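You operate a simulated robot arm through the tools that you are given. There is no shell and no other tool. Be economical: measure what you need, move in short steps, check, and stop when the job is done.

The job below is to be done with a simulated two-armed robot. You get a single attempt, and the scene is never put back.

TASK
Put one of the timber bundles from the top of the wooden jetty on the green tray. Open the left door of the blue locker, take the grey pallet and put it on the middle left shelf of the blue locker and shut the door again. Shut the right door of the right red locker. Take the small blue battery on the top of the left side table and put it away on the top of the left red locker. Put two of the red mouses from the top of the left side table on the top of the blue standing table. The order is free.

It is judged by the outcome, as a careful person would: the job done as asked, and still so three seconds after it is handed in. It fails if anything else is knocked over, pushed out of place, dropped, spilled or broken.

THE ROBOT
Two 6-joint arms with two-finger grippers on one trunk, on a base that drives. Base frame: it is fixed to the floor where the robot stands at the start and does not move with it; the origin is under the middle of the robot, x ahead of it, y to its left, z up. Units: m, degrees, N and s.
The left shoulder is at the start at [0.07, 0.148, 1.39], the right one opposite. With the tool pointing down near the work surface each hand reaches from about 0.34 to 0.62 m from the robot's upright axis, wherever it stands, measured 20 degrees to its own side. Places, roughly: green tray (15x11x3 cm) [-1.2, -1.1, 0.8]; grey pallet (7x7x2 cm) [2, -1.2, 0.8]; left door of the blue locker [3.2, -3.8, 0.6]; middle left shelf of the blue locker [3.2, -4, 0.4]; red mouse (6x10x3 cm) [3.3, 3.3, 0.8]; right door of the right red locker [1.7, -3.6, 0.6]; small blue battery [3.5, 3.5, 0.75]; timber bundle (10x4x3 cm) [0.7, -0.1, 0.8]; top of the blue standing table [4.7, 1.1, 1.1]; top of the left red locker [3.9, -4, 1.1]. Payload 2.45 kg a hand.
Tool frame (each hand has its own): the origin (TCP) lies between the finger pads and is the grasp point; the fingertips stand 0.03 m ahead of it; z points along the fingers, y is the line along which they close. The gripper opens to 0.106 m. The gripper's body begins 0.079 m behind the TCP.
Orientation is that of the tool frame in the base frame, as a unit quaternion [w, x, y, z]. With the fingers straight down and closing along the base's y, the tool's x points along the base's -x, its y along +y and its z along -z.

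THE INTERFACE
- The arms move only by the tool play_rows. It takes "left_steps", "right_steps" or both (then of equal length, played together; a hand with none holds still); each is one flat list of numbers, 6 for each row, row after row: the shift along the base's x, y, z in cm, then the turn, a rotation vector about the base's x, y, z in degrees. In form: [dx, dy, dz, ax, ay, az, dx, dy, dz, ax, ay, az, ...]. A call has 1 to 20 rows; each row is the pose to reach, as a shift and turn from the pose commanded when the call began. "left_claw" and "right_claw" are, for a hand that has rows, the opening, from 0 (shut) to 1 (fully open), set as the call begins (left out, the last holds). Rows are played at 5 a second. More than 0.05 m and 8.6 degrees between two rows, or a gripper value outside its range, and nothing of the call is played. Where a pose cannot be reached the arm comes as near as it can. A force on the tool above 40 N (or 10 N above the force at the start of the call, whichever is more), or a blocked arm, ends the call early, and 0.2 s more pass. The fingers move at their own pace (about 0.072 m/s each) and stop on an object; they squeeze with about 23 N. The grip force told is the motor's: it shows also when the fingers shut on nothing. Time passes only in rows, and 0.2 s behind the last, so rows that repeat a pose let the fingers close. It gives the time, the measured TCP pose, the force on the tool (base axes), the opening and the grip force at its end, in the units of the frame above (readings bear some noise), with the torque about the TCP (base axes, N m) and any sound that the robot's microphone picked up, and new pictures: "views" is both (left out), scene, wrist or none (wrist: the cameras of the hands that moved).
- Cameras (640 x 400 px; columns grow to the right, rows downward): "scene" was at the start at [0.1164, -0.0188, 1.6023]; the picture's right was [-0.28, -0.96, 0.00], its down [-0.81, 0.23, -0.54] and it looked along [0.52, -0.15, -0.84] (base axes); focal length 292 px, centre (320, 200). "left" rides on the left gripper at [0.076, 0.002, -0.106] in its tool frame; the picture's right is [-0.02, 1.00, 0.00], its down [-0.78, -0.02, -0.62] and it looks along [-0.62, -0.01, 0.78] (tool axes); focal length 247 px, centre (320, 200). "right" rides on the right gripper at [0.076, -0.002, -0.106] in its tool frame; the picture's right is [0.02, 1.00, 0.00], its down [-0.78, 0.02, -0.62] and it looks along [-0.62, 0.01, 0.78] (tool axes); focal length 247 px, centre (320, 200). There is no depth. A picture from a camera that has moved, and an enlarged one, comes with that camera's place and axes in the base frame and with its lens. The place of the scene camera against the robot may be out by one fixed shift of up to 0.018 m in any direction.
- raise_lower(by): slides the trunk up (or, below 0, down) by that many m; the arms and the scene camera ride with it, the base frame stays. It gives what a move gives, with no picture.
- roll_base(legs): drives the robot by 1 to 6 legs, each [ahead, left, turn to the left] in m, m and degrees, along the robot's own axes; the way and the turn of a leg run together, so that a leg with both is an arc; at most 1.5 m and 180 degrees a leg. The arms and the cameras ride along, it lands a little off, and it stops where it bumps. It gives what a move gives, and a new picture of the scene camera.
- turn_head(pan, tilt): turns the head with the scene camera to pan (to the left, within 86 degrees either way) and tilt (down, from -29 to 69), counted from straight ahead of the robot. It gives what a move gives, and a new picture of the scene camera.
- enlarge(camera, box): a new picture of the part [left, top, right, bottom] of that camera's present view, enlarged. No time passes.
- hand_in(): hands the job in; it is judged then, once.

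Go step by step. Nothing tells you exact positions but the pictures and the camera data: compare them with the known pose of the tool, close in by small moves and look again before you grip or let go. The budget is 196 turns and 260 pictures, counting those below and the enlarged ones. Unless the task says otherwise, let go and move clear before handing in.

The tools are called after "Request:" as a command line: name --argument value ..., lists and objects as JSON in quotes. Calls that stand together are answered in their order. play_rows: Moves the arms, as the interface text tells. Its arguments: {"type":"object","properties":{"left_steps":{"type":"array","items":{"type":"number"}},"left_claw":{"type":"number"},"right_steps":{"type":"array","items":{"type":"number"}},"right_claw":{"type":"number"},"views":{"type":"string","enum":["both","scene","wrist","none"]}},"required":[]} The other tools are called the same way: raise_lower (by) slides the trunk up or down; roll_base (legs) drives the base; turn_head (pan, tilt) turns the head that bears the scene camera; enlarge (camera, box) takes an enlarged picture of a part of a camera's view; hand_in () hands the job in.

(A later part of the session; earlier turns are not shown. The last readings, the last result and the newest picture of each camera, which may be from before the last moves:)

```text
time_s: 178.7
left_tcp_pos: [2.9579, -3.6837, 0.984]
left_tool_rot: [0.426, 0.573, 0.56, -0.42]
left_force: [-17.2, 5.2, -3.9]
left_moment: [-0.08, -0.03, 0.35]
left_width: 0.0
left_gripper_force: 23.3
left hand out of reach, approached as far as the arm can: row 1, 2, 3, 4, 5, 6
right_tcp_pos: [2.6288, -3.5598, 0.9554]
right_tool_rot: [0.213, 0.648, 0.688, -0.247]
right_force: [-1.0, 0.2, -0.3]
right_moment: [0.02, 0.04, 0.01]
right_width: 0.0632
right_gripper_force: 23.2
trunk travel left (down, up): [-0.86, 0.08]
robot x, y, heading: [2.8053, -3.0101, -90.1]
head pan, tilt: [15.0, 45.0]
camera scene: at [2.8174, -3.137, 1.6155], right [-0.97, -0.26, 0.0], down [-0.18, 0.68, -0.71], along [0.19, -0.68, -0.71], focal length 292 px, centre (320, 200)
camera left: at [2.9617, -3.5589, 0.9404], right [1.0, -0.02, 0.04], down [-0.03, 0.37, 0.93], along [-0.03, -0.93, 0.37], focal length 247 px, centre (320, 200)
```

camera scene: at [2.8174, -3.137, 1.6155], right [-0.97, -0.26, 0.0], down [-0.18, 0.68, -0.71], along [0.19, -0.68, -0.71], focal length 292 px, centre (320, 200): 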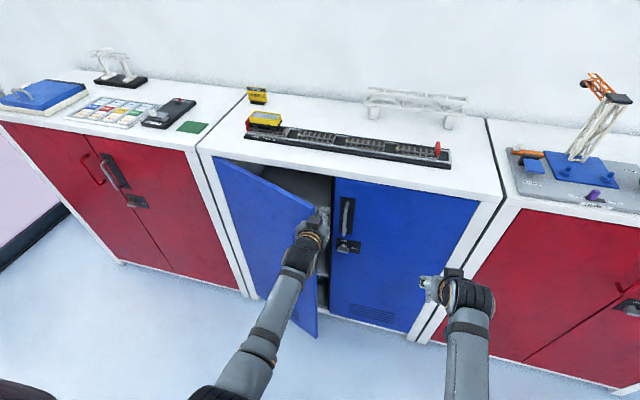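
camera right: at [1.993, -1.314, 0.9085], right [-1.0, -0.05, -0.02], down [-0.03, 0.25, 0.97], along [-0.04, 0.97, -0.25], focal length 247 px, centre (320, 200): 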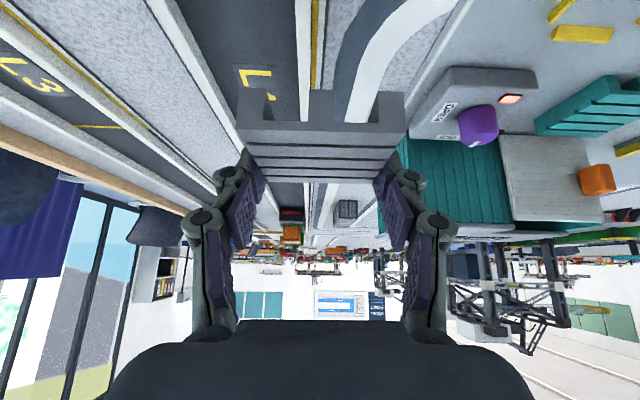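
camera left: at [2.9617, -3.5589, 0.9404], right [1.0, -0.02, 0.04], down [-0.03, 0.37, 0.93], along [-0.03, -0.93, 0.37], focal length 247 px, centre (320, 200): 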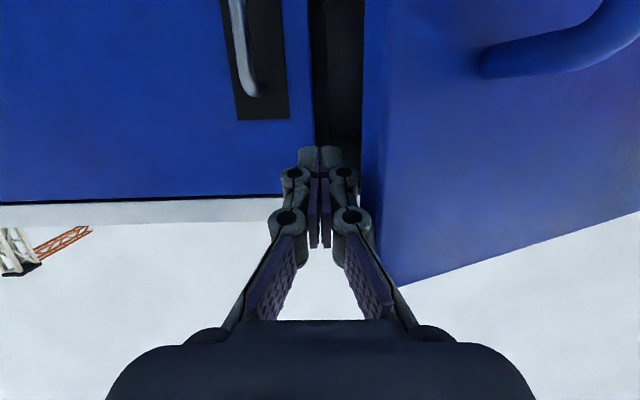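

Pushing edge-on doesn't work; I need the fingertips behind the door's inner face. I shift right, go deeper, shift left behind the door, using the base.

Request:
roll_base --legs '[[0, -0.035, 0], [0.045, 0, 0], [0, 0.055, 0]]'

Request:
enlarge --camera "left" --box '[0, 0, 640, 400]'

```text
time_s: 180.6
left_tcp_pos: [2.9481, -3.7282, 0.9854]
left_tool_rot: [0.42, 0.569, 0.561, -0.429]
left_force: [-18.5, 8.1, -4.8]
left_moment: [-0.41, -0.12, 1.18]
left_width: 0.0
left_gripper_force: 23.1
right_tcp_pos: [2.6289, -3.6031, 0.9555]
right_tool_rot: [0.213, 0.648, 0.688, -0.248]
right_force: [0.4, 0.2, -0.5]
right_moment: [0.0, 0.02, -0.02]
right_width: 0.0632
right_gripper_force: 23.2
trunk travel left (down, up): [-0.86, 0.08]
robot x, y, heading: [2.7998, -3.0549, -89.9]
head pan, tilt: [15.0, 45.0]
stopped in leg 3: the force on the tool passed its limit at 96 N (the readings are from after the stop); the commanded pose is now the measured one
camera scene: at [2.8196, -3.1799, 1.6155], right [-0.97, -0.26, 0.0], down [-0.18, 0.68, -0.71], along [0.18, -0.69, -0.71], focal length 292 px, centre (320, 200)
```

scene: 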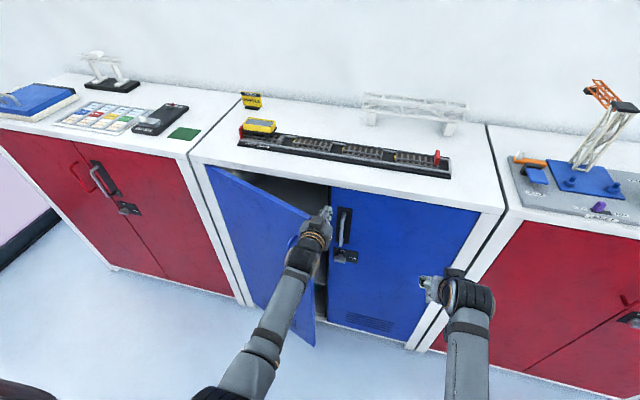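

```text
1.00 times, centred on (320, 200) of left (not enlarged: the box is as wide or as high as the picture)
camera zoom: at [2.9519, -3.6036, 0.942], right [1.0, -0.02, 0.02], down [-0.01, 0.38, 0.93], along [-0.03, -0.93, 0.38], focal length 247 px, centre (320, 200)
```

zoom: 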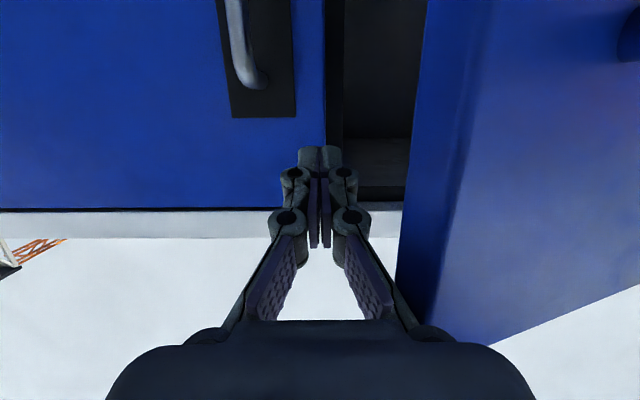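

The gripper body touches the door edge. I back off slightly and yaw the left hand 32° to the left so the fingertips lead behind the door.

Request:
roll_base --legs '[[-0.06, -0.02, 0]]'

Request:
play_rows --left_steps '[0, 0, 0, 0, 0, 8, 0, 0, 0, 0, 0, 16, 0, 0, 0, 0, 0, 24, 0, 0, 0, 0, 0, 32, 0, 0, 0, 0, 0, 32]' --views "wrist"

```text
time_s: 181.6
left_tcp_pos: [2.935, -3.6754, 0.9844]
left_tool_rot: [0.421, 0.568, 0.563, -0.428]
left_force: [-0.6, 0.1, 0.2]
left_moment: [0.02, 0.02, -0.02]
left_width: 0.0
left_gripper_force: 23.4
right_tcp_pos: [2.6134, -3.5494, 0.9524]
right_tool_rot: [0.21, 0.648, 0.689, -0.247]
right_force: [0.6, -0.5, -0.5]
right_moment: [0.01, 0.01, -0.02]
right_width: 0.0632
right_gripper_force: 23.3
trunk travel left (down, up): [-0.86, 0.08]
robot x, y, heading: [2.7809, -2.9962, -90.2]
head pan, tilt: [15.0, 45.0]
camera scene: at [2.8059, -3.1308, 1.6147], right [-0.97, -0.26, 0.0], down [-0.18, 0.69, -0.7], along [0.18, -0.68, -0.71], focal length 292 px, centre (320, 200)
```

scene: 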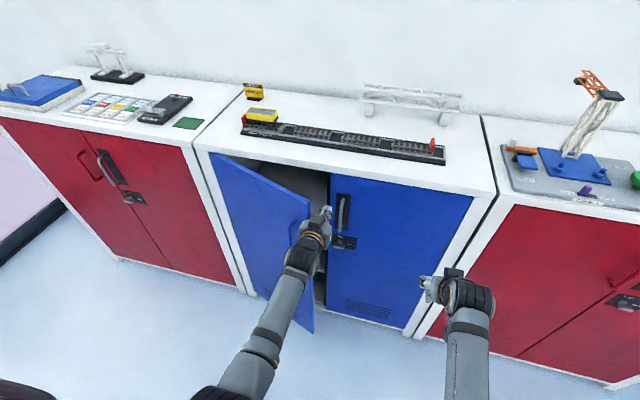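

```text
time_s: 182.2
left_tcp_pos: [2.9584, -3.6639, 0.9716]
left_tool_rot: [0.484, 0.517, 0.609, -0.357]
left_force: [-18.3, 5.2, 3.1]
left_moment: [0.01, -0.05, -0.03]
left_width: 0.0001
left_gripper_force: 22.8
right_tcp_pos: [2.607, -3.5455, 0.9536]
right_tool_rot: [0.213, 0.649, 0.687, -0.248]
right_force: [0.8, -0.4, 0.5]
right_moment: [-0.02, 0.04, -0.03]
right_width: 0.0631
right_gripper_force: 23.3
trunk travel left (down, up): [-0.86, 0.08]
robot x, y, heading: [2.7865, -2.9946, -90.3]
head pan, tilt: [15.0, 45.0]
stopped in row 2 (left hand): the force on the tool passed its limit at 88 N (the readings are from after the stop); the commanded pose is now the measured one
camera left: at [2.9371, -3.5417, 0.9265], right [0.97, 0.21, 0.09], down [-0.16, 0.35, 0.92], along [0.16, -0.91, 0.38], focal length 247 px, centre (320, 200)
```

left: 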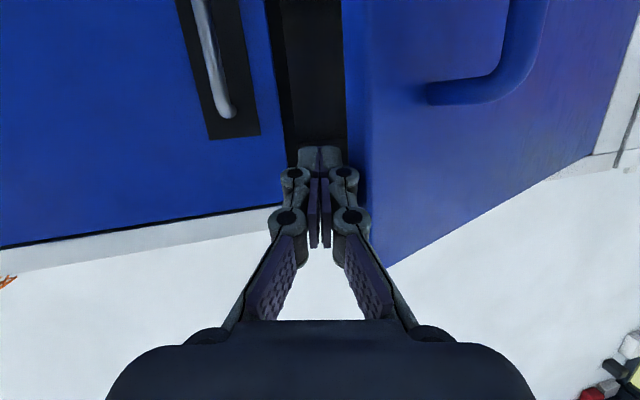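

I back off, retract the arm a bit from its limit, complete the yaw, then look.

Request:
roll_base --legs '[[-0.1, -0.02, 0]]'

Request:
play_rows --left_steps '[-1, 2, 0, 0, 0, 6, -2, 4, 0, 0, 0, 12, -3, 6, 0, 0, 0, 18, -4, 8, 0, 0, 0, 24, -4, 8, 0, 0, 0, 24]' --views "wrist"

```text
time_s: 183.4
left_tcp_pos: [2.9445, -3.5665, 0.9689]
left_tool_rot: [0.484, 0.515, 0.612, -0.354]
left_force: [0.4, -0.4, 0.6]
left_moment: [0.0, 0.0, -0.03]
left_width: 0.0
left_gripper_force: 22.8
right_tcp_pos: [2.5909, -3.4466, 0.954]
right_tool_rot: [0.211, 0.649, 0.688, -0.248]
right_force: [0.6, -0.4, -1.1]
right_moment: [-0.01, 0.01, -0.01]
right_width: 0.0634
right_gripper_force: 22.6
trunk travel left (down, up): [-0.86, 0.08]
robot x, y, heading: [2.7638, -2.8967, -90.2]
head pan, tilt: [15.0, 45.0]
camera scene: at [2.7835, -3.026, 1.6152], right [-0.97, -0.26, 0.0], down [-0.18, 0.68, -0.71], along [0.18, -0.68, -0.71], focal length 292 px, centre (320, 200)
```

scene: 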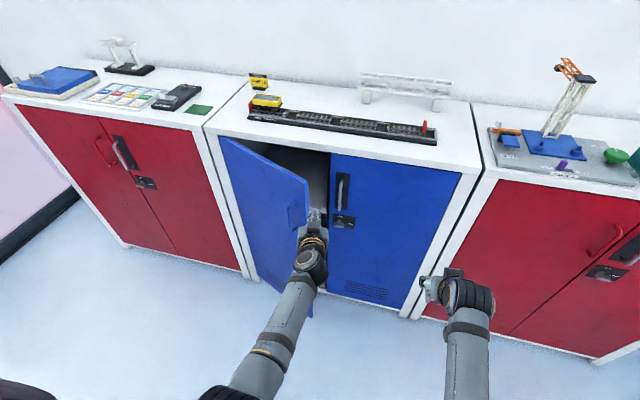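

```text
time_s: 184.1
left_tcp_pos: [3.0047, -3.5224, 0.9725]
left_tool_rot: [0.589, 0.448, 0.624, -0.25]
left_force: [-0.2, 0.3, -0.4]
left_moment: [0.02, -0.01, 0.0]
left_width: 0.0
left_gripper_force: 22.8
left hand out of reach, approached as far as the arm can: row 3
right_tcp_pos: [2.5901, -3.4446, 0.9547]
right_tool_rot: [0.212, 0.649, 0.687, -0.249]
right_force: [0.6, 0.5, -1.0]
right_moment: [-0.01, 0.02, 0.01]
right_width: 0.0634
right_gripper_force: 22.8
trunk travel left (down, up): [-0.86, 0.08]
robot x, y, heading: [2.7632, -2.8969, -90.1]
head pan, tilt: [15.0, 45.0]
stopped in row 3 (left hand): the arm was blocked; the commanded pose is now the measured one
camera left: at [2.9603, -3.4102, 0.9195], right [0.85, 0.47, 0.24], down [-0.41, 0.31, 0.86], along [0.33, -0.83, 0.45], focal length 247 px, centre (320, 200)
```

left: 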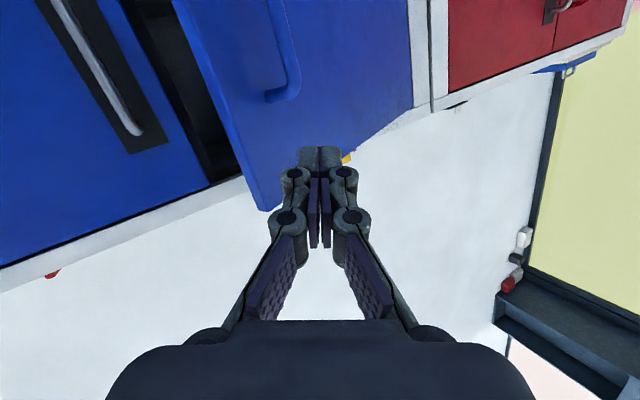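

The hand now points 31° to the left, which is what I want. I position it by base: right 6.5 cm, then ahead 19 cm.

Request:
roll_base --legs '[[0, -0.065, 0], [0.17, 0, 0]]'

Request:
enlarge --camera "left" --box '[0, 0, 640, 400]'

```text
time_s: 186.1
left_tcp_pos: [2.9391, -3.6915, 0.9738]
left_tool_rot: [0.589, 0.447, 0.624, -0.252]
left_force: [0.5, 0.7, 0.1]
left_moment: [0.03, 0.05, 0.0]
left_width: 0.0
left_gripper_force: 22.6
right_tcp_pos: [2.5259, -3.6122, 0.9551]
right_tool_rot: [0.212, 0.648, 0.688, -0.249]
right_force: [0.1, 0.5, -0.2]
right_moment: [-0.01, 0.01, 0.02]
right_width: 0.0635
right_gripper_force: 23.1
trunk travel left (down, up): [-0.86, 0.08]
robot x, y, heading: [2.696, -3.0641, -90.2]
head pan, tilt: [15.0, 45.0]
camera scene: at [2.7187, -3.19, 1.6157], right [-0.97, -0.25, 0.0], down [-0.18, 0.68, -0.71], along [0.18, -0.69, -0.71], focal length 292 px, centre (320, 200)
```

scene: 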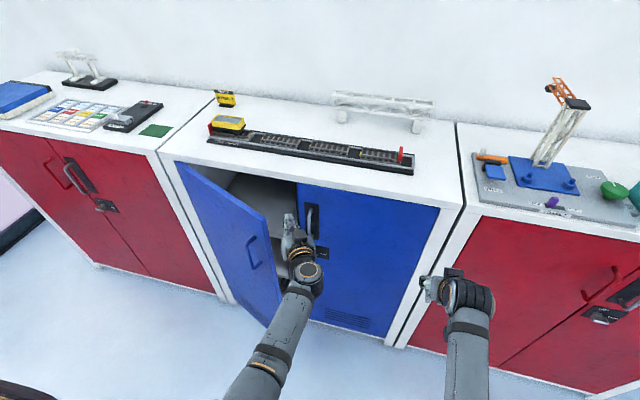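

```text
1.00 times, centred on (320, 200) of left (not enlarged: the box is as wide or as high as the picture)
camera zoom: at [2.8943, -3.5794, 0.9203], right [0.85, 0.47, 0.23], down [-0.4, 0.31, 0.86], along [0.33, -0.83, 0.45], focal length 247 px, centre (320, 200)
```

zoom: 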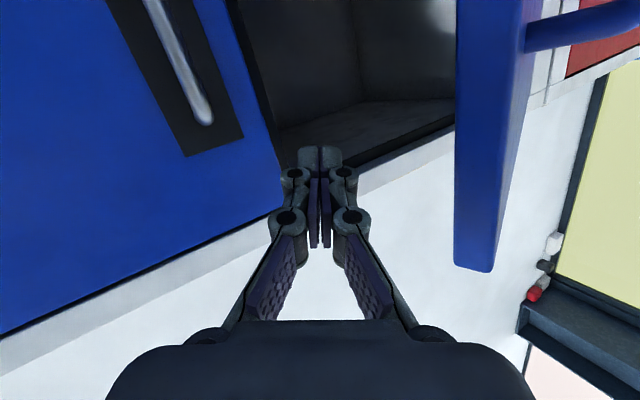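

The door is at about 33° and the hand is inside the gap. I push left with the base.

Request:
roll_base --legs '[[0, 0.1, 0], [-0.06, 0.1, 0]]'

```text
time_s: 187.3
left_tcp_pos: [3.0119, -3.6907, 0.9755]
left_tool_rot: [0.591, 0.458, 0.615, -0.252]
left_force: [-23.9, 13.9, -1.6]
left_moment: [-0.63, -1.02, 1.91]
left_width: 0.0
left_gripper_force: 22.8
right_tcp_pos: [2.6015, -3.6104, 0.9558]
right_tool_rot: [0.215, 0.651, 0.685, -0.249]
right_force: [0.7, -0.5, -1.0]
right_moment: [0.02, 0.02, 0.0]
right_width: 0.063
right_gripper_force: 22.7
trunk travel left (down, up): [-0.86, 0.08]
robot x, y, heading: [2.7766, -3.0674, -90.5]
head pan, tilt: [15.0, 45.0]
stopped in leg 1: the force on the tool passed its limit at 265 N (the readings are from after the stop); the commanded pose is now the measured one
camera scene: at [2.7933, -3.1875, 1.6158], right [-0.97, -0.25, 0.0], down [-0.17, 0.68, -0.71], along [0.18, -0.69, -0.7], focal length 292 px, centre (320, 200)
```

scene: 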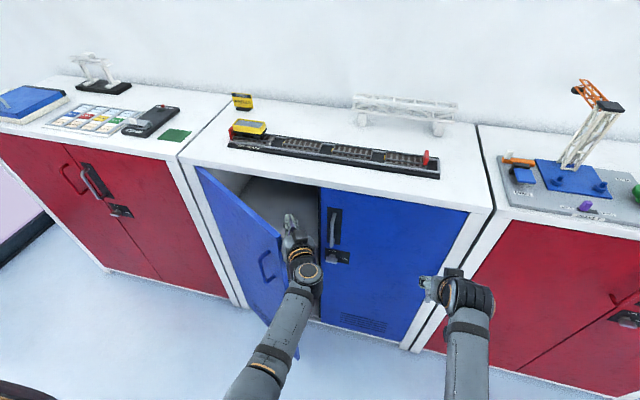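

Contact was hard; I continue more gently with the arm, pulling outward and left.

Request:
play_rows --left_steps '[0.5, 1, 0, 0, 0, 0, 1, 2, 0, 0, 0, 0, 1.8, 3, 0, 0, 0, 0, 2.6, 4, 0, 0, 0, 0, 3.6, 5, 0, 0, 0, 0, 4.6, 6, 0, 0, 0, 0, 5.8, 7, 0, 0, 0, 0, 7, 8, 0, 0, 0, 0]' --views "both"

```text
time_s: 188.4
left_tcp_pos: [3.0405, -3.6453, 0.9748]
left_tool_rot: [0.59, 0.457, 0.617, -0.251]
left_force: [-21.0, 14.8, 5.5]
left_moment: [-0.12, -0.71, 1.66]
left_width: 0.0
left_gripper_force: 23.1
right_tcp_pos: [2.6015, -3.6093, 0.9567]
right_tool_rot: [0.214, 0.65, 0.685, -0.248]
right_force: [-0.1, -0.2, -0.1]
right_moment: [0.01, 0.02, -0.02]
right_width: 0.0634
right_gripper_force: 22.9
trunk travel left (down, up): [-0.86, 0.08]
robot x, y, heading: [2.7777, -3.0646, -90.4]
head pan, tilt: [15.0, 45.0]
stopped in row 5 (left hand): the force on the tool passed its limit at 41 N (the readings are from after the stop); the commanded pose is now the measured one
camera scene: at [2.7935, -3.1862, 1.6162], right [-0.97, -0.25, 0.0], down [-0.17, 0.68, -0.71], along [0.18, -0.69, -0.7], focal length 292 px, centre (320, 200)
camera left: at [2.9982, -3.5325, 0.9204], right [0.86, 0.45, 0.25], down [-0.41, 0.31, 0.86], along [0.31, -0.84, 0.45], focal length 247 px, centre (320, 200)
```

scene: 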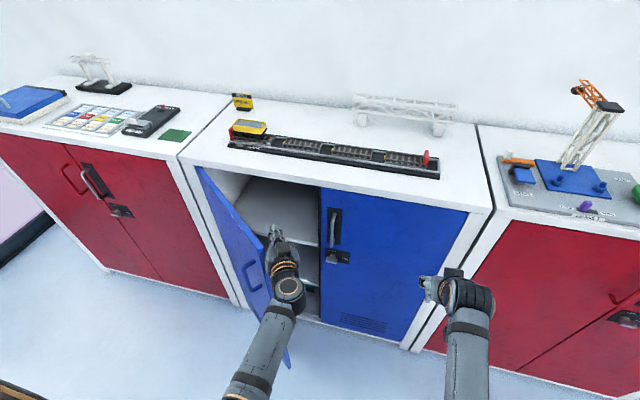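
left: 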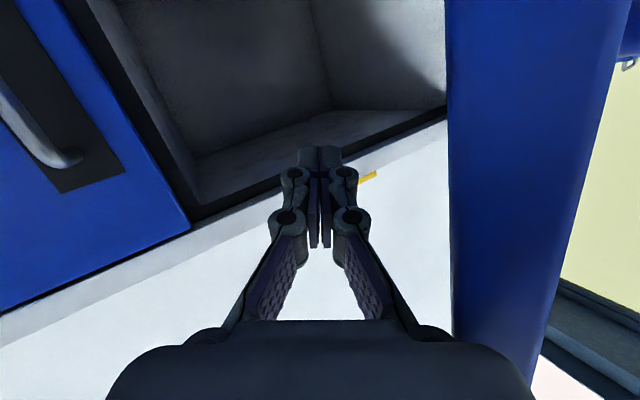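

Works: door is at about 50°. Continue.

Request:
play_rows --left_steps '[0.8, 0.8, 0, 0, 0, 0, 1.6, 1.6, 0, 0, 0, 0, 2.4, 2.2, 0, 0, 0, 0, 3.2, 2.8, 0, 0, 0, 0, 4, 3.4, 0, 0, 0, 0, 4.8, 4, 0, 0, 0, 0, 5.6, 4.5, 0, 0, 0, 0, 6.4, 5, 0, 0, 0, 0]' --views "scene"

```text
time_s: 188.9
left_tcp_pos: [3.0502, -3.6336, 0.9747]
left_tool_rot: [0.588, 0.458, 0.617, -0.252]
left_force: [-21.2, 17.0, 8.7]
left_moment: [0.06, -0.71, 1.68]
left_width: 0.0001
left_gripper_force: 22.8
right_tcp_pos: [2.6007, -3.6074, 0.9546]
right_tool_rot: [0.214, 0.651, 0.684, -0.249]
right_force: [1.0, 0.0, -0.7]
right_moment: [-0.03, -0.03, 0.02]
right_width: 0.0633
right_gripper_force: 22.7
trunk travel left (down, up): [-0.86, 0.08]
robot x, y, heading: [2.7791, -3.0666, -90.6]
head pan, tilt: [15.0, 45.0]
stopped in row 2 (left hand): the force on the tool passed its limit at 42 N (the readings are from after the stop); the commanded pose is now the measured one
camera scene: at [2.7924, -3.1846, 1.6163], right [-0.97, -0.25, 0.0], down [-0.17, 0.68, -0.71], along [0.18, -0.69, -0.7], focal length 292 px, centre (320, 200)
```

scene: 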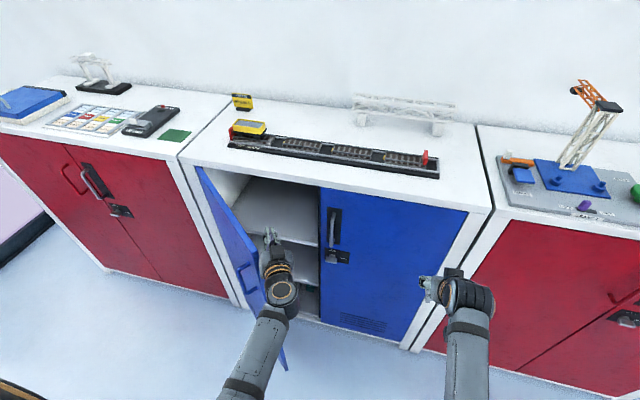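

Request:
play_rows --left_steps '[0.5, -0.3, 0, 0, 0, 0, 1, -0.3, 0, 0, 0, 0, 1.5, -0.3, 0, 0, 0, 0, 2, -0.3, 0, 0, 0, 0, 2.5, -0.2, 0, 0, 0, 0, 3, 0, 0, 0, 0, 0, 3.5, 0.1, 0, 0, 0, 0, 4, 0.2, 0, 0, 0, 0, 4.5, 0.3, 0, 0, 0, 0, 5, 0.4, 0, 0, 0, 0, 5.5, 0.5, 0, 0, 0, 0, 6, 0.6, 0, 0, 0, 0, 6.5, 0.7, 0, 0, 0, 0, 7, 0.8, 0, 0, 0, 0]' --views "scene"

```text
time_s: 189.2
left_tcp_pos: [3.0481, -3.6341, 0.9735]
left_tool_rot: [0.587, 0.46, 0.617, -0.252]
left_force: [-20.8, 14.6, 13.5]
left_moment: [0.51, -0.61, 1.61]
left_width: 0.0
left_gripper_force: 22.7
right_tcp_pos: [2.5976, -3.609, 0.9541]
right_tool_rot: [0.215, 0.652, 0.684, -0.248]
right_force: [0.9, 0.4, -1.7]
right_moment: [-0.01, 0.02, -0.02]
right_width: 0.0633
right_gripper_force: 22.6
trunk travel left (down, up): [-0.86, 0.08]
robot x, y, heading: [2.7807, -3.063, -90.6]
head pan, tilt: [15.0, 45.0]
stopped in row 1 (left hand): the force on the tool passed its limit at 42 N (the readings are from after the stop); the commanded pose is now the measured one
camera scene: at [2.7901, -3.1864, 1.6162], right [-0.97, -0.25, 0.0], down [-0.17, 0.68, -0.71], along [0.18, -0.69, -0.7], focal length 292 px, centre (320, 200)
```

scene: 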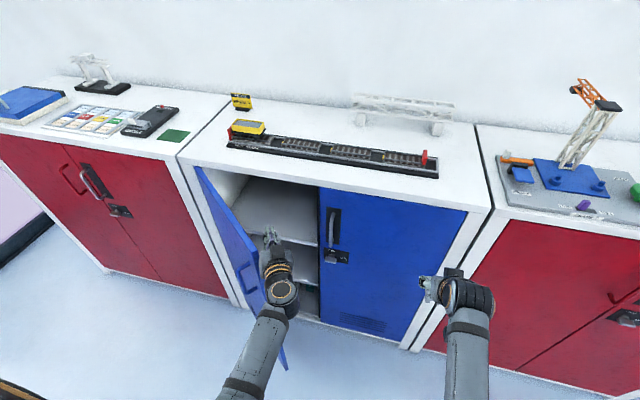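

The force shows I'm pressing on the door's end face. I ease off right, then pull outward so the fingers catch the inner face.

Request:
play_rows --left_steps '[-1.2, 0.5, 0, 0, 0, 0, -1.2, 2, 0, 0, 0, 0, -1, 4, 0, 0, 0, 0, -0.6, 6, 0, 0, 0, 0, 0, 8, 0, 0, 0, 0, 0.8, 10, 0, 0, 0, 0]' --views "both"

```text
time_s: 190.6
left_tcp_pos: [3.0629, -3.5368, 0.9701]
left_tool_rot: [0.586, 0.458, 0.62, -0.251]
left_force: [-0.2, -0.2, 0.1]
left_moment: [0.03, 0.01, -0.01]
left_width: 0.0
left_gripper_force: 23.2
right_tcp_pos: [2.6044, -3.6123, 0.9549]
right_tool_rot: [0.212, 0.651, 0.686, -0.249]
right_force: [1.4, 0.4, 0.5]
right_moment: [-0.02, 0.02, -0.03]
right_width: 0.0633
right_gripper_force: 22.7
trunk travel left (down, up): [-0.86, 0.08]
robot x, y, heading: [2.779, -3.0625, -90.4]
head pan, tilt: [15.0, 45.0]
camera scene: at [2.7995, -3.1915, 1.6155], right [-0.97, -0.25, 0.0], down [-0.18, 0.68, -0.71], along [0.18, -0.69, -0.71], focal length 292 px, centre (320, 200)
camera left: at [3.0208, -3.4235, 0.9168], right [0.86, 0.45, 0.25], down [-0.41, 0.31, 0.86], along [0.31, -0.84, 0.44], focal length 247 px, centre (320, 200)
```

scene: 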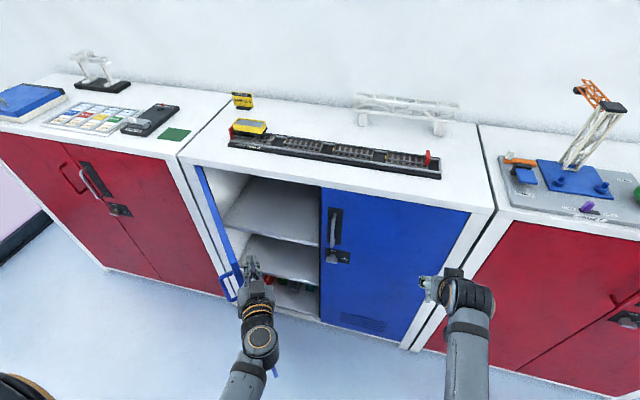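
left: 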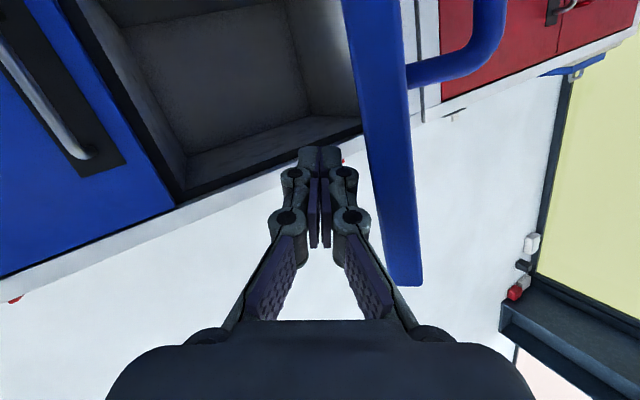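

Now the door is around 70°. I push it further left.

Request:
play_rows --left_steps '[2, 0, 0, 0, 0, 0, 4, 0, 0, 0, 0, 0, 6, 0, 0, 0, 0, 0, 8, 0.5, 0, 0, 0, 0, 10, 1, 0, 0, 0, 0, 12, 1.5, 0, 0, 0, 0, 14, 2, 0, 0, 0, 0]' --views "scene"

```text
time_s: 192.3
left_tcp_pos: [3.2035, -3.5083, 0.9701]
left_tool_rot: [0.586, 0.457, 0.622, -0.248]
left_force: [-9.7, 20.0, 5.6]
left_moment: [-0.58, -0.38, 0.47]
left_width: 0.0
left_gripper_force: 23.1
right_tcp_pos: [2.6017, -3.6089, 0.9581]
right_tool_rot: [0.215, 0.65, 0.685, -0.25]
right_force: [-0.3, 0.1, -0.6]
right_moment: [0.01, 0.04, 0.02]
right_width: 0.0632
right_gripper_force: 22.8
trunk travel left (down, up): [-0.86, 0.08]
robot x, y, heading: [2.7776, -3.0663, -90.6]
head pan, tilt: [15.0, 45.0]
stopped in row 7 (left hand): the force on the tool passed its limit at 44 N (the readings are from after the stop); the commanded pose is now the measured one
camera scene: at [2.7949, -3.1843, 1.6164], right [-0.97, -0.25, 0.0], down [-0.18, 0.68, -0.71], along [0.18, -0.69, -0.7], focal length 292 px, centre (320, 200)
```

scene: 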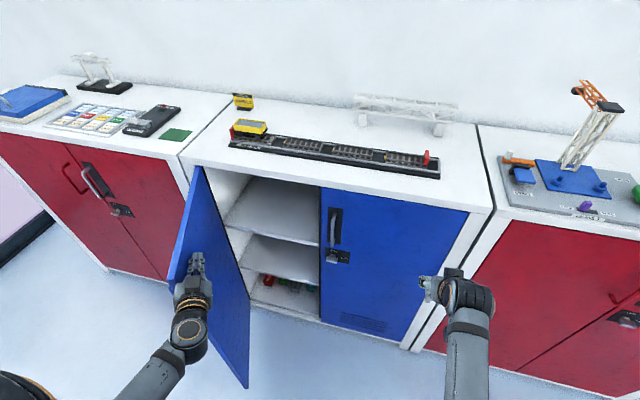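

The door is open about 65–70°, and the middle shelf (z≈0.42) is visible. I withdraw the left hand and check.

Request:
play_rows --left_steps '[-2, 0.5, 0, 0, 0, 0, -5, 2, 0, 0, 0, 0, -8, 5, 0, 0, 0, 0, -11, 8, 0, 0, 0, 0, -14, 11, 0, 0, 0, 0]' --views "scene"

```text
time_s: 193.6
left_tcp_pos: [3.0616, -3.4031, 0.9684]
left_tool_rot: [0.584, 0.458, 0.622, -0.248]
left_force: [0.5, 0.1, -0.1]
left_moment: [0.0, -0.03, 0.03]
left_width: 0.0
left_gripper_force: 22.8
right_tcp_pos: [2.6025, -3.6108, 0.9541]
right_tool_rot: [0.213, 0.651, 0.685, -0.249]
right_force: [-0.8, -0.2, -0.7]
right_moment: [0.01, -0.03, 0.03]
right_width: 0.0633
right_gripper_force: 22.9
trunk travel left (down, up): [-0.86, 0.08]
robot x, y, heading: [2.7812, -3.0677, -90.4]
head pan, tilt: [15.0, 45.0]
camera scene: at [2.7948, -3.1897, 1.6156], right [-0.97, -0.25, 0.0], down [-0.17, 0.68, -0.71], along [0.18, -0.69, -0.71], focal length 292 px, centre (320, 200)
```

scene: 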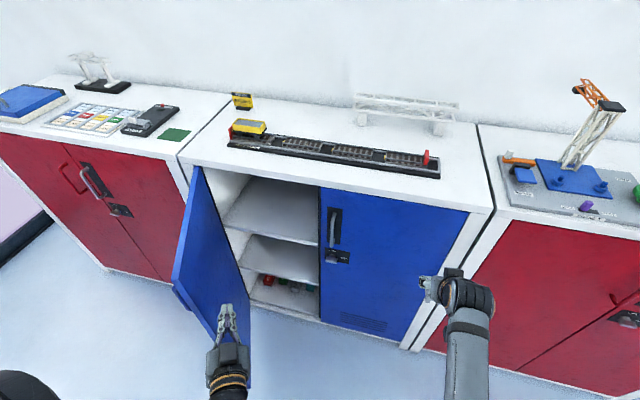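

I push the door further from deeper inside.

Request:
play_rows --left_steps '[0, -4, 0, 0, 0, 0, 0, -8, 0, 0, 0, 0, 0, -12, 0, 0, 0, 0, 0, -16, 0, 0, 0, 0, 0, -18, 0, 0, 0, 0, 3, -18, 0, 0, 0, 0, 6, -18, 0, 0, 0, 0, 9, -18, 0, 0, 0, 0, 12, -18, 0, 0, 0, 0, 15, -18, 0, 0, 0, 0, 18, -17, 0, 0, 0, 0, 20, -16, 0, 0, 0, 0]' --views "scene"

```text
time_s: 196.2
left_tcp_pos: [3.2652, -3.5633, 0.9661]
left_tool_rot: [0.584, 0.458, 0.622, -0.249]
left_force: [0.1, 0.3, 0.2]
left_moment: [-0.02, 0.0, 0.0]
left_width: 0.0
left_gripper_force: 22.8
right_tcp_pos: [2.6038, -3.6132, 0.9548]
right_tool_rot: [0.212, 0.651, 0.685, -0.249]
right_force: [-0.4, -0.3, -0.5]
right_moment: [-0.02, -0.01, -0.01]
right_width: 0.0634
right_gripper_force: 23.1
trunk travel left (down, up): [-0.86, 0.08]
robot x, y, heading: [2.7801, -3.0656, -90.7]
head pan, tilt: [15.0, 45.0]
camera scene: at [2.7994, -3.1911, 1.6154], right [-0.97, -0.25, 0.0], down [-0.18, 0.68, -0.71], along [0.18, -0.69, -0.71], focal length 292 px, centre (320, 200)
```

scene: 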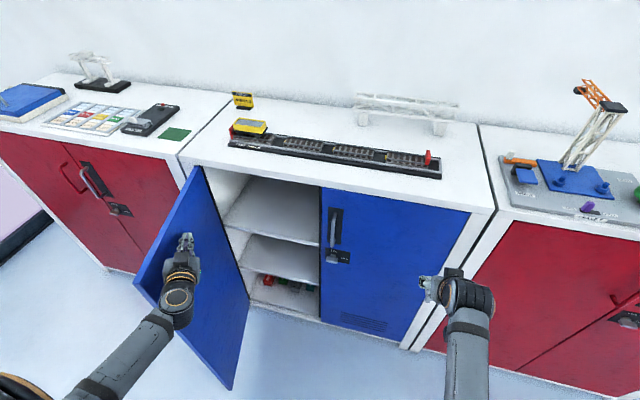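

The door is open about 82°. Now I tuck the left hand up and right, and bring the right hand (pallet) across towards the left compartment.

Request:
play_rows --left_steps '[-2, 1, 0, 0, 0, 0, -4, 3.5, 1, 0, 0, 0, -6, 6, 3, 0, 0, 0, -8, 8.5, 5, 0, 0, 0, -10, 11, 7, 0, 0, 0, -12, 13.5, 9, 0, 0, 0, -13, 16, 11, 0, 0, 0]' --right_steps '[3, 0.5, 0, 0, 0, 0, 6, 1, 0, 0, 0, 0, 9, 1, 0, 0, 0, 0, 12, 1, 0, 0, 0, 0, 15, 1, 0, 0, 0, 0, 18, 1, 0, 0, 0, 0, 21, 1, 0, 0, 0, 0]' --views "both"

```text
time_s: 196.8
left_tcp_pos: [3.2272, -3.5319, 0.9752]
left_tool_rot: [0.584, 0.459, 0.622, -0.249]
left_force: [0.3, -0.3, -0.2]
left_moment: [-0.01, -0.02, 0.0]
left_width: 0.0002
left_gripper_force: 23.2
right_tcp_pos: [2.5724, -3.6066, 0.9501]
right_tool_rot: [0.149, 0.618, 0.704, -0.315]
right_force: [-0.9, 0.3, -0.3]
right_moment: [-0.03, -0.01, -0.01]
right_width: 0.0632
right_gripper_force: 22.8
right hand out of reach, approached as far as the arm can: row 2, 3
trunk travel left (down, up): [-0.86, 0.08]
robot x, y, heading: [2.7811, -3.0642, -90.4]
head pan, tilt: [15.0, 45.0]
stopped in row 3 (right hand): the arm was blocked; the commanded pose is now the measured one
camera scene: at [2.7974, -3.1893, 1.6156], right [-0.97, -0.25, 0.0], down [-0.18, 0.68, -0.71], along [0.18, -0.69, -0.71], focal length 292 px, centre (320, 200)
camera right: at [2.5741, -3.4798, 0.9837], right [0.96, 0.05, -0.27], down [0.28, -0.22, 0.94], along [-0.01, -0.97, -0.23], focal length 247 px, centre (320, 200)
camera left: at [3.1841, -3.4184, 0.9228], right [0.86, 0.45, 0.25], down [-0.4, 0.3, 0.86], along [0.32, -0.84, 0.44], focal length 247 px, centre (320, 200)
```

scene: 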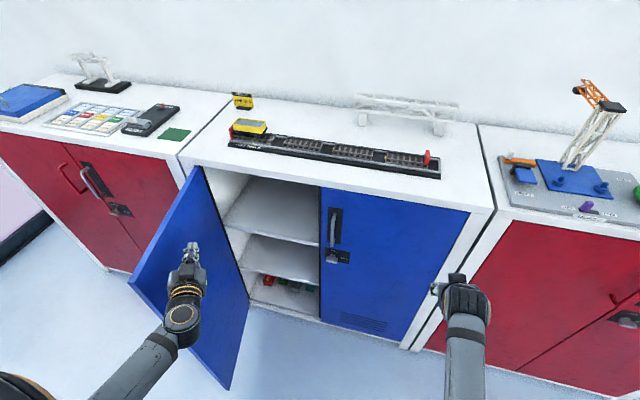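
right: 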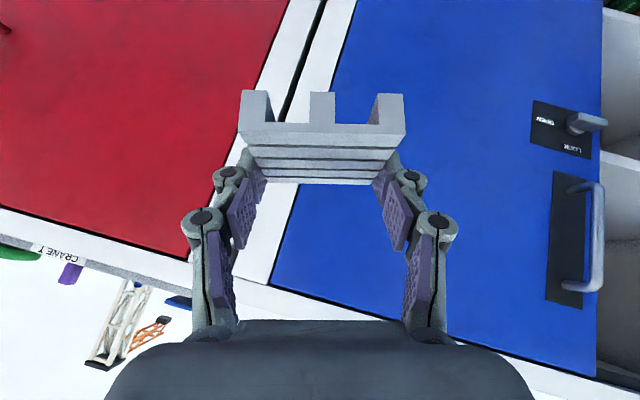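
left: 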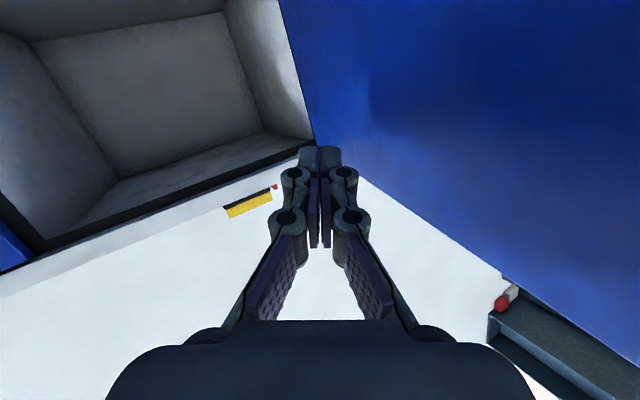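

The right arm is at a joint limit here. I'll back off, lower the trunk by 0.7 m and raise the arms relative to it, which gives a better geometry for the shelf.

Request:
roll_base --legs '[[-0.4, -0.1, 0]]'

Request:
raise_lower --by -0.35

Request:
play_rows --left_steps '[0, 1, 3, 0, 0, 0, 0, 1, 6, 0, 0, 0, 0, 1, 9, 0, 0, 0, 0, 1, 12, 0, 0, 0, 0, 1, 15, 0, 0, 0, 0, 1, 18, 0, 0, 0, 0, 1, 21, 0, 0, 0, 0, 1, 24, 0, 0, 0]' --right_steps '[0, -1, 3, 0, 0, 0, 0, -1.5, 6, 0, 0, 0, 0, -2, 9, 0, 0, 0, 0, -2, 12, 0, 0, 0, 0, -2, 15, 0, 0, 0, 0, -2, 18, 0, 0, 0, 0, -2, 20, 0, 0, 0, 0, -2, 22, 0, 0, 0]' --views "none"

```text
time_s: 199.3
left_tcp_pos: [3.1324, -3.1351, 0.9736]
left_tool_rot: [0.583, 0.46, 0.622, -0.248]
left_force: [-0.1, -0.4, 0.1]
left_moment: [0.04, -0.04, -0.02]
left_width: 0.0
left_gripper_force: 22.5
right_tcp_pos: [2.4774, -3.2106, 0.949]
right_tool_rot: [0.149, 0.618, 0.705, -0.314]
right_force: [0.4, -0.5, -0.5]
right_moment: [-0.01, -0.02, -0.01]
right_width: 0.0635
right_gripper_force: 22.3
trunk travel left (down, up): [-0.86, 0.08]
robot x, y, heading: [2.6868, -2.6646, -90.5]
head pan, tilt: [15.0, 45.0]
camera scene: at [2.7034, -2.7946, 1.6153], right [-0.97, -0.25, 0.0], down [-0.18, 0.69, -0.71], along [0.18, -0.68, -0.71], focal length 292 px, centre (320, 200)
```

scene: 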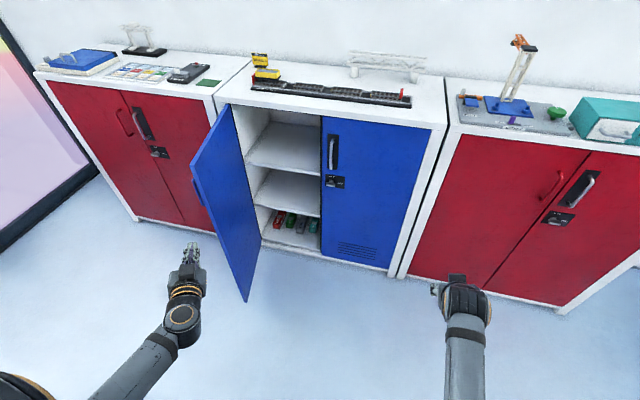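

```text
time_s: 202.7
left_tcp_pos: [3.1329, -3.1347, 0.6246]
left_tool_rot: [0.583, 0.46, 0.622, -0.249]
left_force: [-0.3, -0.3, -0.2]
left_moment: [-0.02, -0.01, -0.04]
left_width: 0.0
left_gripper_force: 23.2
right_tcp_pos: [2.4772, -3.2096, 0.5995]
right_tool_rot: [0.149, 0.619, 0.705, -0.313]
right_force: [-1.0, -0.3, -0.7]
right_moment: [0.05, 0.06, -0.01]
right_width: 0.0631
right_gripper_force: 22.7
trunk travel left (down, up): [-0.51, 0.43]
robot x, y, heading: [2.6779, -2.6663, -90.6]
head pan, tilt: [15.0, 45.0]
```

```text
time_s: 204.7
left_tcp_pos: [3.1102, -3.1754, 0.7796]
left_tool_rot: [0.584, 0.459, 0.622, -0.248]
left_force: [-0.5, 0.2, -0.4]
left_moment: [0.0, -0.01, -0.03]
left_width: 0.0
left_gripper_force: 23.1
left hand out of reach, approached as far as the arm can: row 4, 5, 6, 7, 8
right_tcp_pos: [2.4314, -3.2271, 0.8137]
right_tool_rot: [0.097, 0.613, 0.701, -0.35]
right_force: [-0.5, -0.1, -1.5]
right_moment: [0.01, 0.03, -0.02]
right_width: 0.0633
right_gripper_force: 23.3
trunk travel left (down, up): [-0.51, 0.43]
robot x, y, heading: [2.6901, -2.6679, -90.6]
head pan, tilt: [15.0, 45.0]
stopped in row 8 (right hand): the arm was blocked; the commanded pose is now the measured one
```

I extend the right arm forward and undo the roll so that the pallet is level again.

Request:
play_rows --right_steps '[1, -3, -1, 0, 0, 0, 2, -6, -2, 0, 0, 0, 3, -9, -3, 0.1, -4, 0, 5, -10, -4, 0.2, -8, 0, 7, -10, -5, 0.3, -13, 0, 9, -10, -6, 0.5, -18, 0, 10, -10, -6, 0.6, -22.6, -0.3, 10, -10, -6, 0.6, -22.6, -0.3]' --views "wrist"

```text
time_s: 206.5
left_tcp_pos: [3.1104, -3.1762, 0.7785]
left_tool_rot: [0.584, 0.459, 0.622, -0.248]
left_force: [-0.6, -0.2, -0.1]
left_moment: [-0.02, 0.0, 0.01]
left_width: 0.0
left_gripper_force: 23.0
right_tcp_pos: [2.534, -3.3276, 0.7546]
right_tool_rot: [0.23, 0.672, 0.669, -0.217]
right_force: [0.4, 0.3, -0.4]
right_moment: [-0.03, -0.04, 0.03]
right_width: 0.0631
right_gripper_force: 23.0
trunk travel left (down, up): [-0.51, 0.43]
robot x, y, heading: [2.6842, -2.6629, -90.6]
head pan, tilt: [15.0, 45.0]
camera right: at [2.5298, -3.2011, 0.7922], right [1.0, 0.02, 0.0], down [0.0, -0.25, 0.97], along [0.02, -0.97, -0.25], focal length 247 px, centre (320, 200)
```

right: 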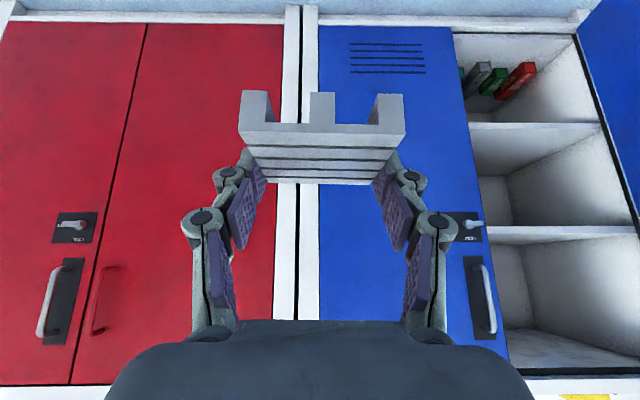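

The pallet is level again and the shelf is clear to see (top at z≈0.42). I swing the left arm out to the side and shift the right hand towards the middle.

Request:
play_rows --left_steps '[3.76, 2.59, 0, 0, 0, 5, 7.27, 5.5, 0, 0, 0, 10, 10.52, 8.7, 0, 0, 0, 15, 13.47, 12.18, 0, 0, 0, 20, 16.12, 15.9, 0, 0, 0, 25, 18.42, 19.84, 0, 0, 0, 30, 20.38, 23.96, 0, 0, 0, 35, 21.97, 28.24, 0, 0, 0, 40, 23.18, 32.63, 0, 0, 0, 45]' --right_steps '[1.7, 0, 0, 0, 0, 0, 3.4, 0, 0, 0, 0, 0, 5.1, 0, 0, 0, 0, 0, 6.8, 0, 0, 0, 0, 0, 8.5, 0, 0, 0, 0, 0, 10.2, 0, 0, 0, 0, 0, 12, 0, 0, 0, 0, 0, 13.7, 0, 0, 0, 0, 0, 15, 0, 0, 0, 0, 0]' --views "scene"

```text
time_s: 207.7
left_tcp_pos: [3.3063, -3.1251, 0.6815]
left_tool_rot: [0.624, 0.325, 0.7, -0.123]
left_force: [-0.4, 1.5, 0.5]
left_moment: [-0.02, 0.0, 0.02]
left_width: 0.0
left_gripper_force: 23.0
left hand out of reach, approached as far as the arm can: row 1, 2, 3, 4, 5
right_tcp_pos: [2.5324, -3.339, 0.7398]
right_tool_rot: [0.181, 0.682, 0.658, -0.264]
right_force: [1.3, 0.4, 0.0]
right_moment: [0.0, 0.01, 0.0]
right_width: 0.0633
right_gripper_force: 23.1
right hand out of reach, approached as far as the arm can: row 5
trunk travel left (down, up): [-0.51, 0.43]
robot x, y, heading: [2.6827, -2.6625, -90.7]
head pan, tilt: [15.0, 45.0]
stopped in row 5 (right hand): the arm was blocked; the commanded pose is now the measured one
camera scene: at [2.7034, -2.7935, 1.2654], right [-0.97, -0.25, 0.0], down [-0.18, 0.69, -0.71], along [0.18, -0.68, -0.71], focal length 292 px, centre (320, 200)
```

scene: 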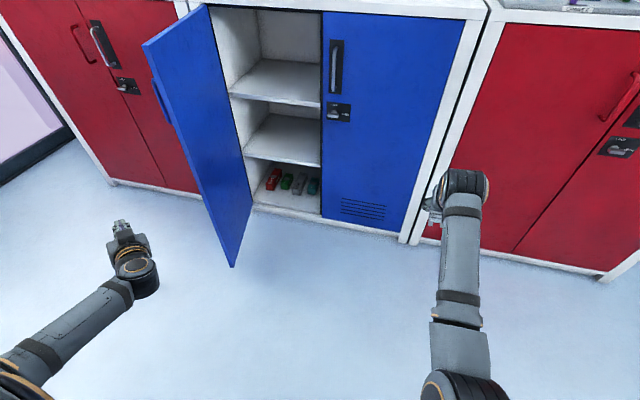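

The right arm needs to yaw as it swings. I swing the right arm 20° left about its shoulder with matching yaw, and swing the left arm further back out of the way.

Request:
play_rows --left_steps '[1.5, 3.6, 0, 0, 0, 3.5, 2.8, 7.2, 0, 0, 0, 7, 3.3, 11.1, 0, 0, 0, 10.5, 4.0, 14.7, 0, 0, 0, 14, 4.5, 18.2, 0, 0, 0, 17.5, 4.8, 21.8, 0, 0, 0, 21, 4.8, 25.2, 0, 0, 0, 24.5, 4.5, 28.6, 0, 0, 0, 28, 4.1, 32, 0, 0, 0, 31.5, 3.4, 34.8, 0, 0, 0, 35]' --right_steps '[2.1, 0.1, 0, 0.1, -1, 2.4, 4.2, 0.2, 0, 0.2, -2, 4.8, 6.3, 0.4, 0, 0.3, -3, 7.2, 8.4, 0.6, 0, 0.4, -4, 9.6, 10.5, 0.9, 0.5, 0.5, -5, 12, 12.6, 1.3, 1, 0.6, -5.8, 14.4, 14.7, 1.8, 1, 0.7, -5.8, 16.8, 16.8, 2.3, 1, 0.8, -5.8, 19.2, 18.9, 2.9, 1, 0.8, -5.8, 21.6, 21.1, 3.6, 1, 0.8, -5.8, 24]' --views "both"

```text
time_s: 208.9
left_tcp_pos: [3.4186, -2.9944, 0.6067]
left_tool_rot: [0.635, 0.223, 0.739, -0.035]
left_force: [0.1, 0.2, 0.6]
left_moment: [0.0, -0.01, 0.04]
left_width: 0.0
left_gripper_force: 22.5
left hand out of reach, approached as far as the arm can: row 1, 2, 3, 4, 5
right_tcp_pos: [2.5481, -3.3419, 0.7226]
right_tool_rot: [0.178, 0.635, 0.708, -0.253]
right_force: [-1.0, 0.2, -0.9]
right_moment: [-0.03, -0.02, 0.03]
right_width: 0.0634
right_gripper_force: 23.1
right hand out of reach, approached as far as the arm can: row 5
trunk travel left (down, up): [-0.51, 0.43]
robot x, y, heading: [2.6808, -2.6638, -90.6]
head pan, tilt: [15.0, 45.0]
stopped in row 5 (right hand): the arm was blocked; the commanded pose is now the measured one
camera scene: at [2.7032, -2.7933, 1.2654], right [-0.97, -0.25, 0.0], down [-0.18, 0.69, -0.71], along [0.18, -0.68, -0.71], focal length 292 px, centre (320, 200)
camera right: at [2.5424, -3.216, 0.7638], right [0.99, 0.08, -0.15], down [0.16, -0.27, 0.95], along [0.04, -0.96, -0.28], focal length 247 px, centre (320, 200)
camera left: at [3.3132, -2.9342, 0.5534], right [0.38, 0.89, 0.25], down [-0.51, -0.03, 0.86], along [0.78, -0.45, 0.44], focal length 247 px, centre (320, 200)
```

scene: 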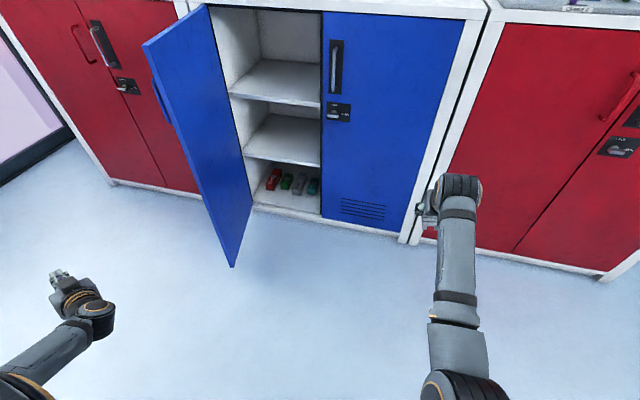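
right: 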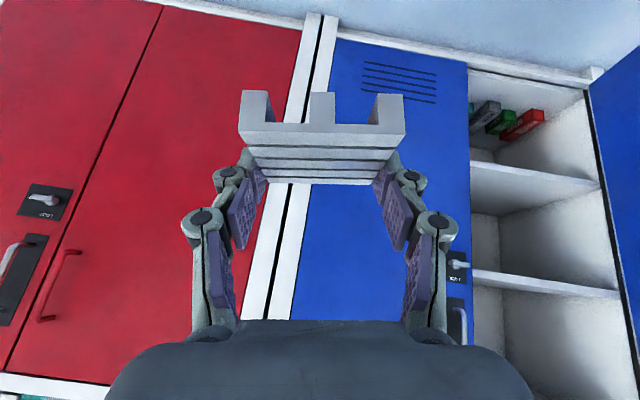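
left: 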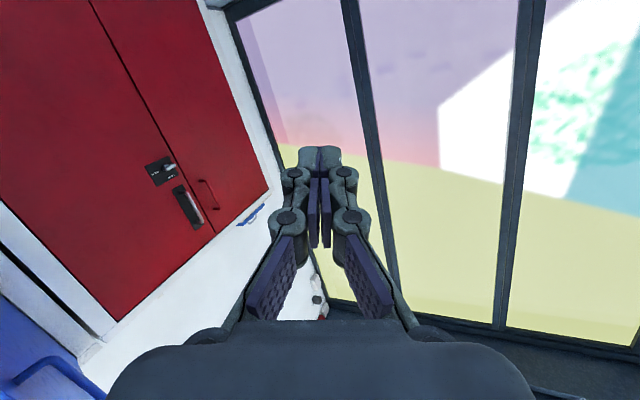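

The right arm won't cross inward, so I'll angle the robot instead (heading about -55°). First I re-level the pallet.

Request:
play_rows --right_steps '[-0.5, 0.5, 1, -0.5, -2.5, -1.2, -1, 1, 2, -1, -5, -2.5, -1.4, 1.4, 3.2, -1.4, -7.6, -3.7, -1.4, 1.4, 3.2, -1.4, -7.6, -3.7]' --views "none"

Request:
roll_base --legs '[[0, 0, 35]]'

Request:
raise_lower --by -0.25

```text
time_s: 209.9
left_tcp_pos: [3.4165, -2.9937, 0.606]
left_tool_rot: [0.635, 0.222, 0.739, -0.034]
left_force: [0.8, -0.3, 1.0]
left_moment: [0.01, 0.0, 0.0]
left_width: 0.0001
left_gripper_force: 22.7
right_tcp_pos: [2.5358, -3.3255, 0.7543]
right_tool_rot: [0.225, 0.671, 0.671, -0.222]
right_force: [-0.3, 0.1, -0.7]
right_moment: [0.02, 0.01, 0.03]
right_width: 0.0633
right_gripper_force: 23.4
trunk travel left (down, up): [-0.51, 0.43]
robot x, y, heading: [2.6873, -2.6671, -90.4]
head pan, tilt: [15.0, 45.0]
```

```text
time_s: 212.0
left_tcp_pos: [3.4729, -2.5092, 0.606]
left_tool_rot: [0.615, -0.012, 0.772, 0.16]
left_force: [0.3, -0.2, -0.7]
left_moment: [0.0, -0.02, 0.01]
left_width: 0.0
left_gripper_force: 22.6
right_tcp_pos: [2.9452, -3.2904, 0.7543]
right_tool_rot: [0.283, 0.436, 0.842, -0.145]
right_force: [-0.2, 0.3, -0.9]
right_moment: [0.0, 0.03, -0.03]
right_width: 0.0634
right_gripper_force: 23.3
trunk travel left (down, up): [-0.51, 0.43]
robot x, y, heading: [2.6825, -2.6655, -55.3]
head pan, tilt: [15.0, 45.0]
camera scene: at [2.7741, -2.7581, 1.2654], right [-0.65, -0.76, 0.0], down [-0.54, 0.46, -0.71], along [0.54, -0.46, -0.71], focal length 292 px, centre (320, 200)
```

scene: 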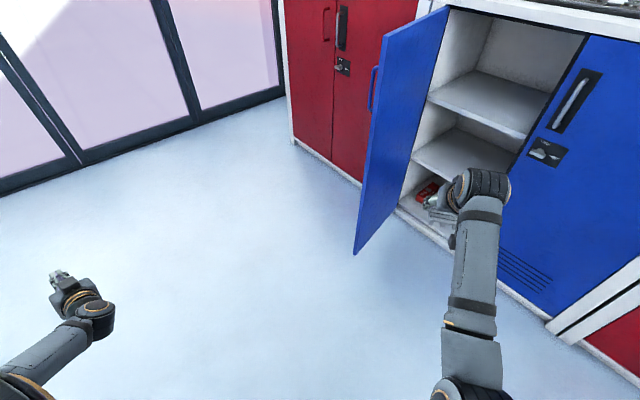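

```text
time_s: 214.6
left_tcp_pos: [3.473, -2.51, 0.3571]
left_tool_rot: [0.615, -0.011, 0.772, 0.159]
left_force: [0.0, 0.9, -0.7]
left_moment: [-0.03, -0.01, 0.01]
left_width: 0.0
left_gripper_force: 23.1
right_tcp_pos: [2.9449, -3.2898, 0.5041]
right_tool_rot: [0.282, 0.436, 0.842, -0.145]
right_force: [0.0, -0.8, 0.3]
right_moment: [0.01, -0.04, -0.02]
right_width: 0.0633
right_gripper_force: 22.9
trunk travel left (down, up): [-0.26, 0.68]
robot x, y, heading: [2.6842, -2.671, -55.5]
head pan, tilt: [15.0, 45.0]
```

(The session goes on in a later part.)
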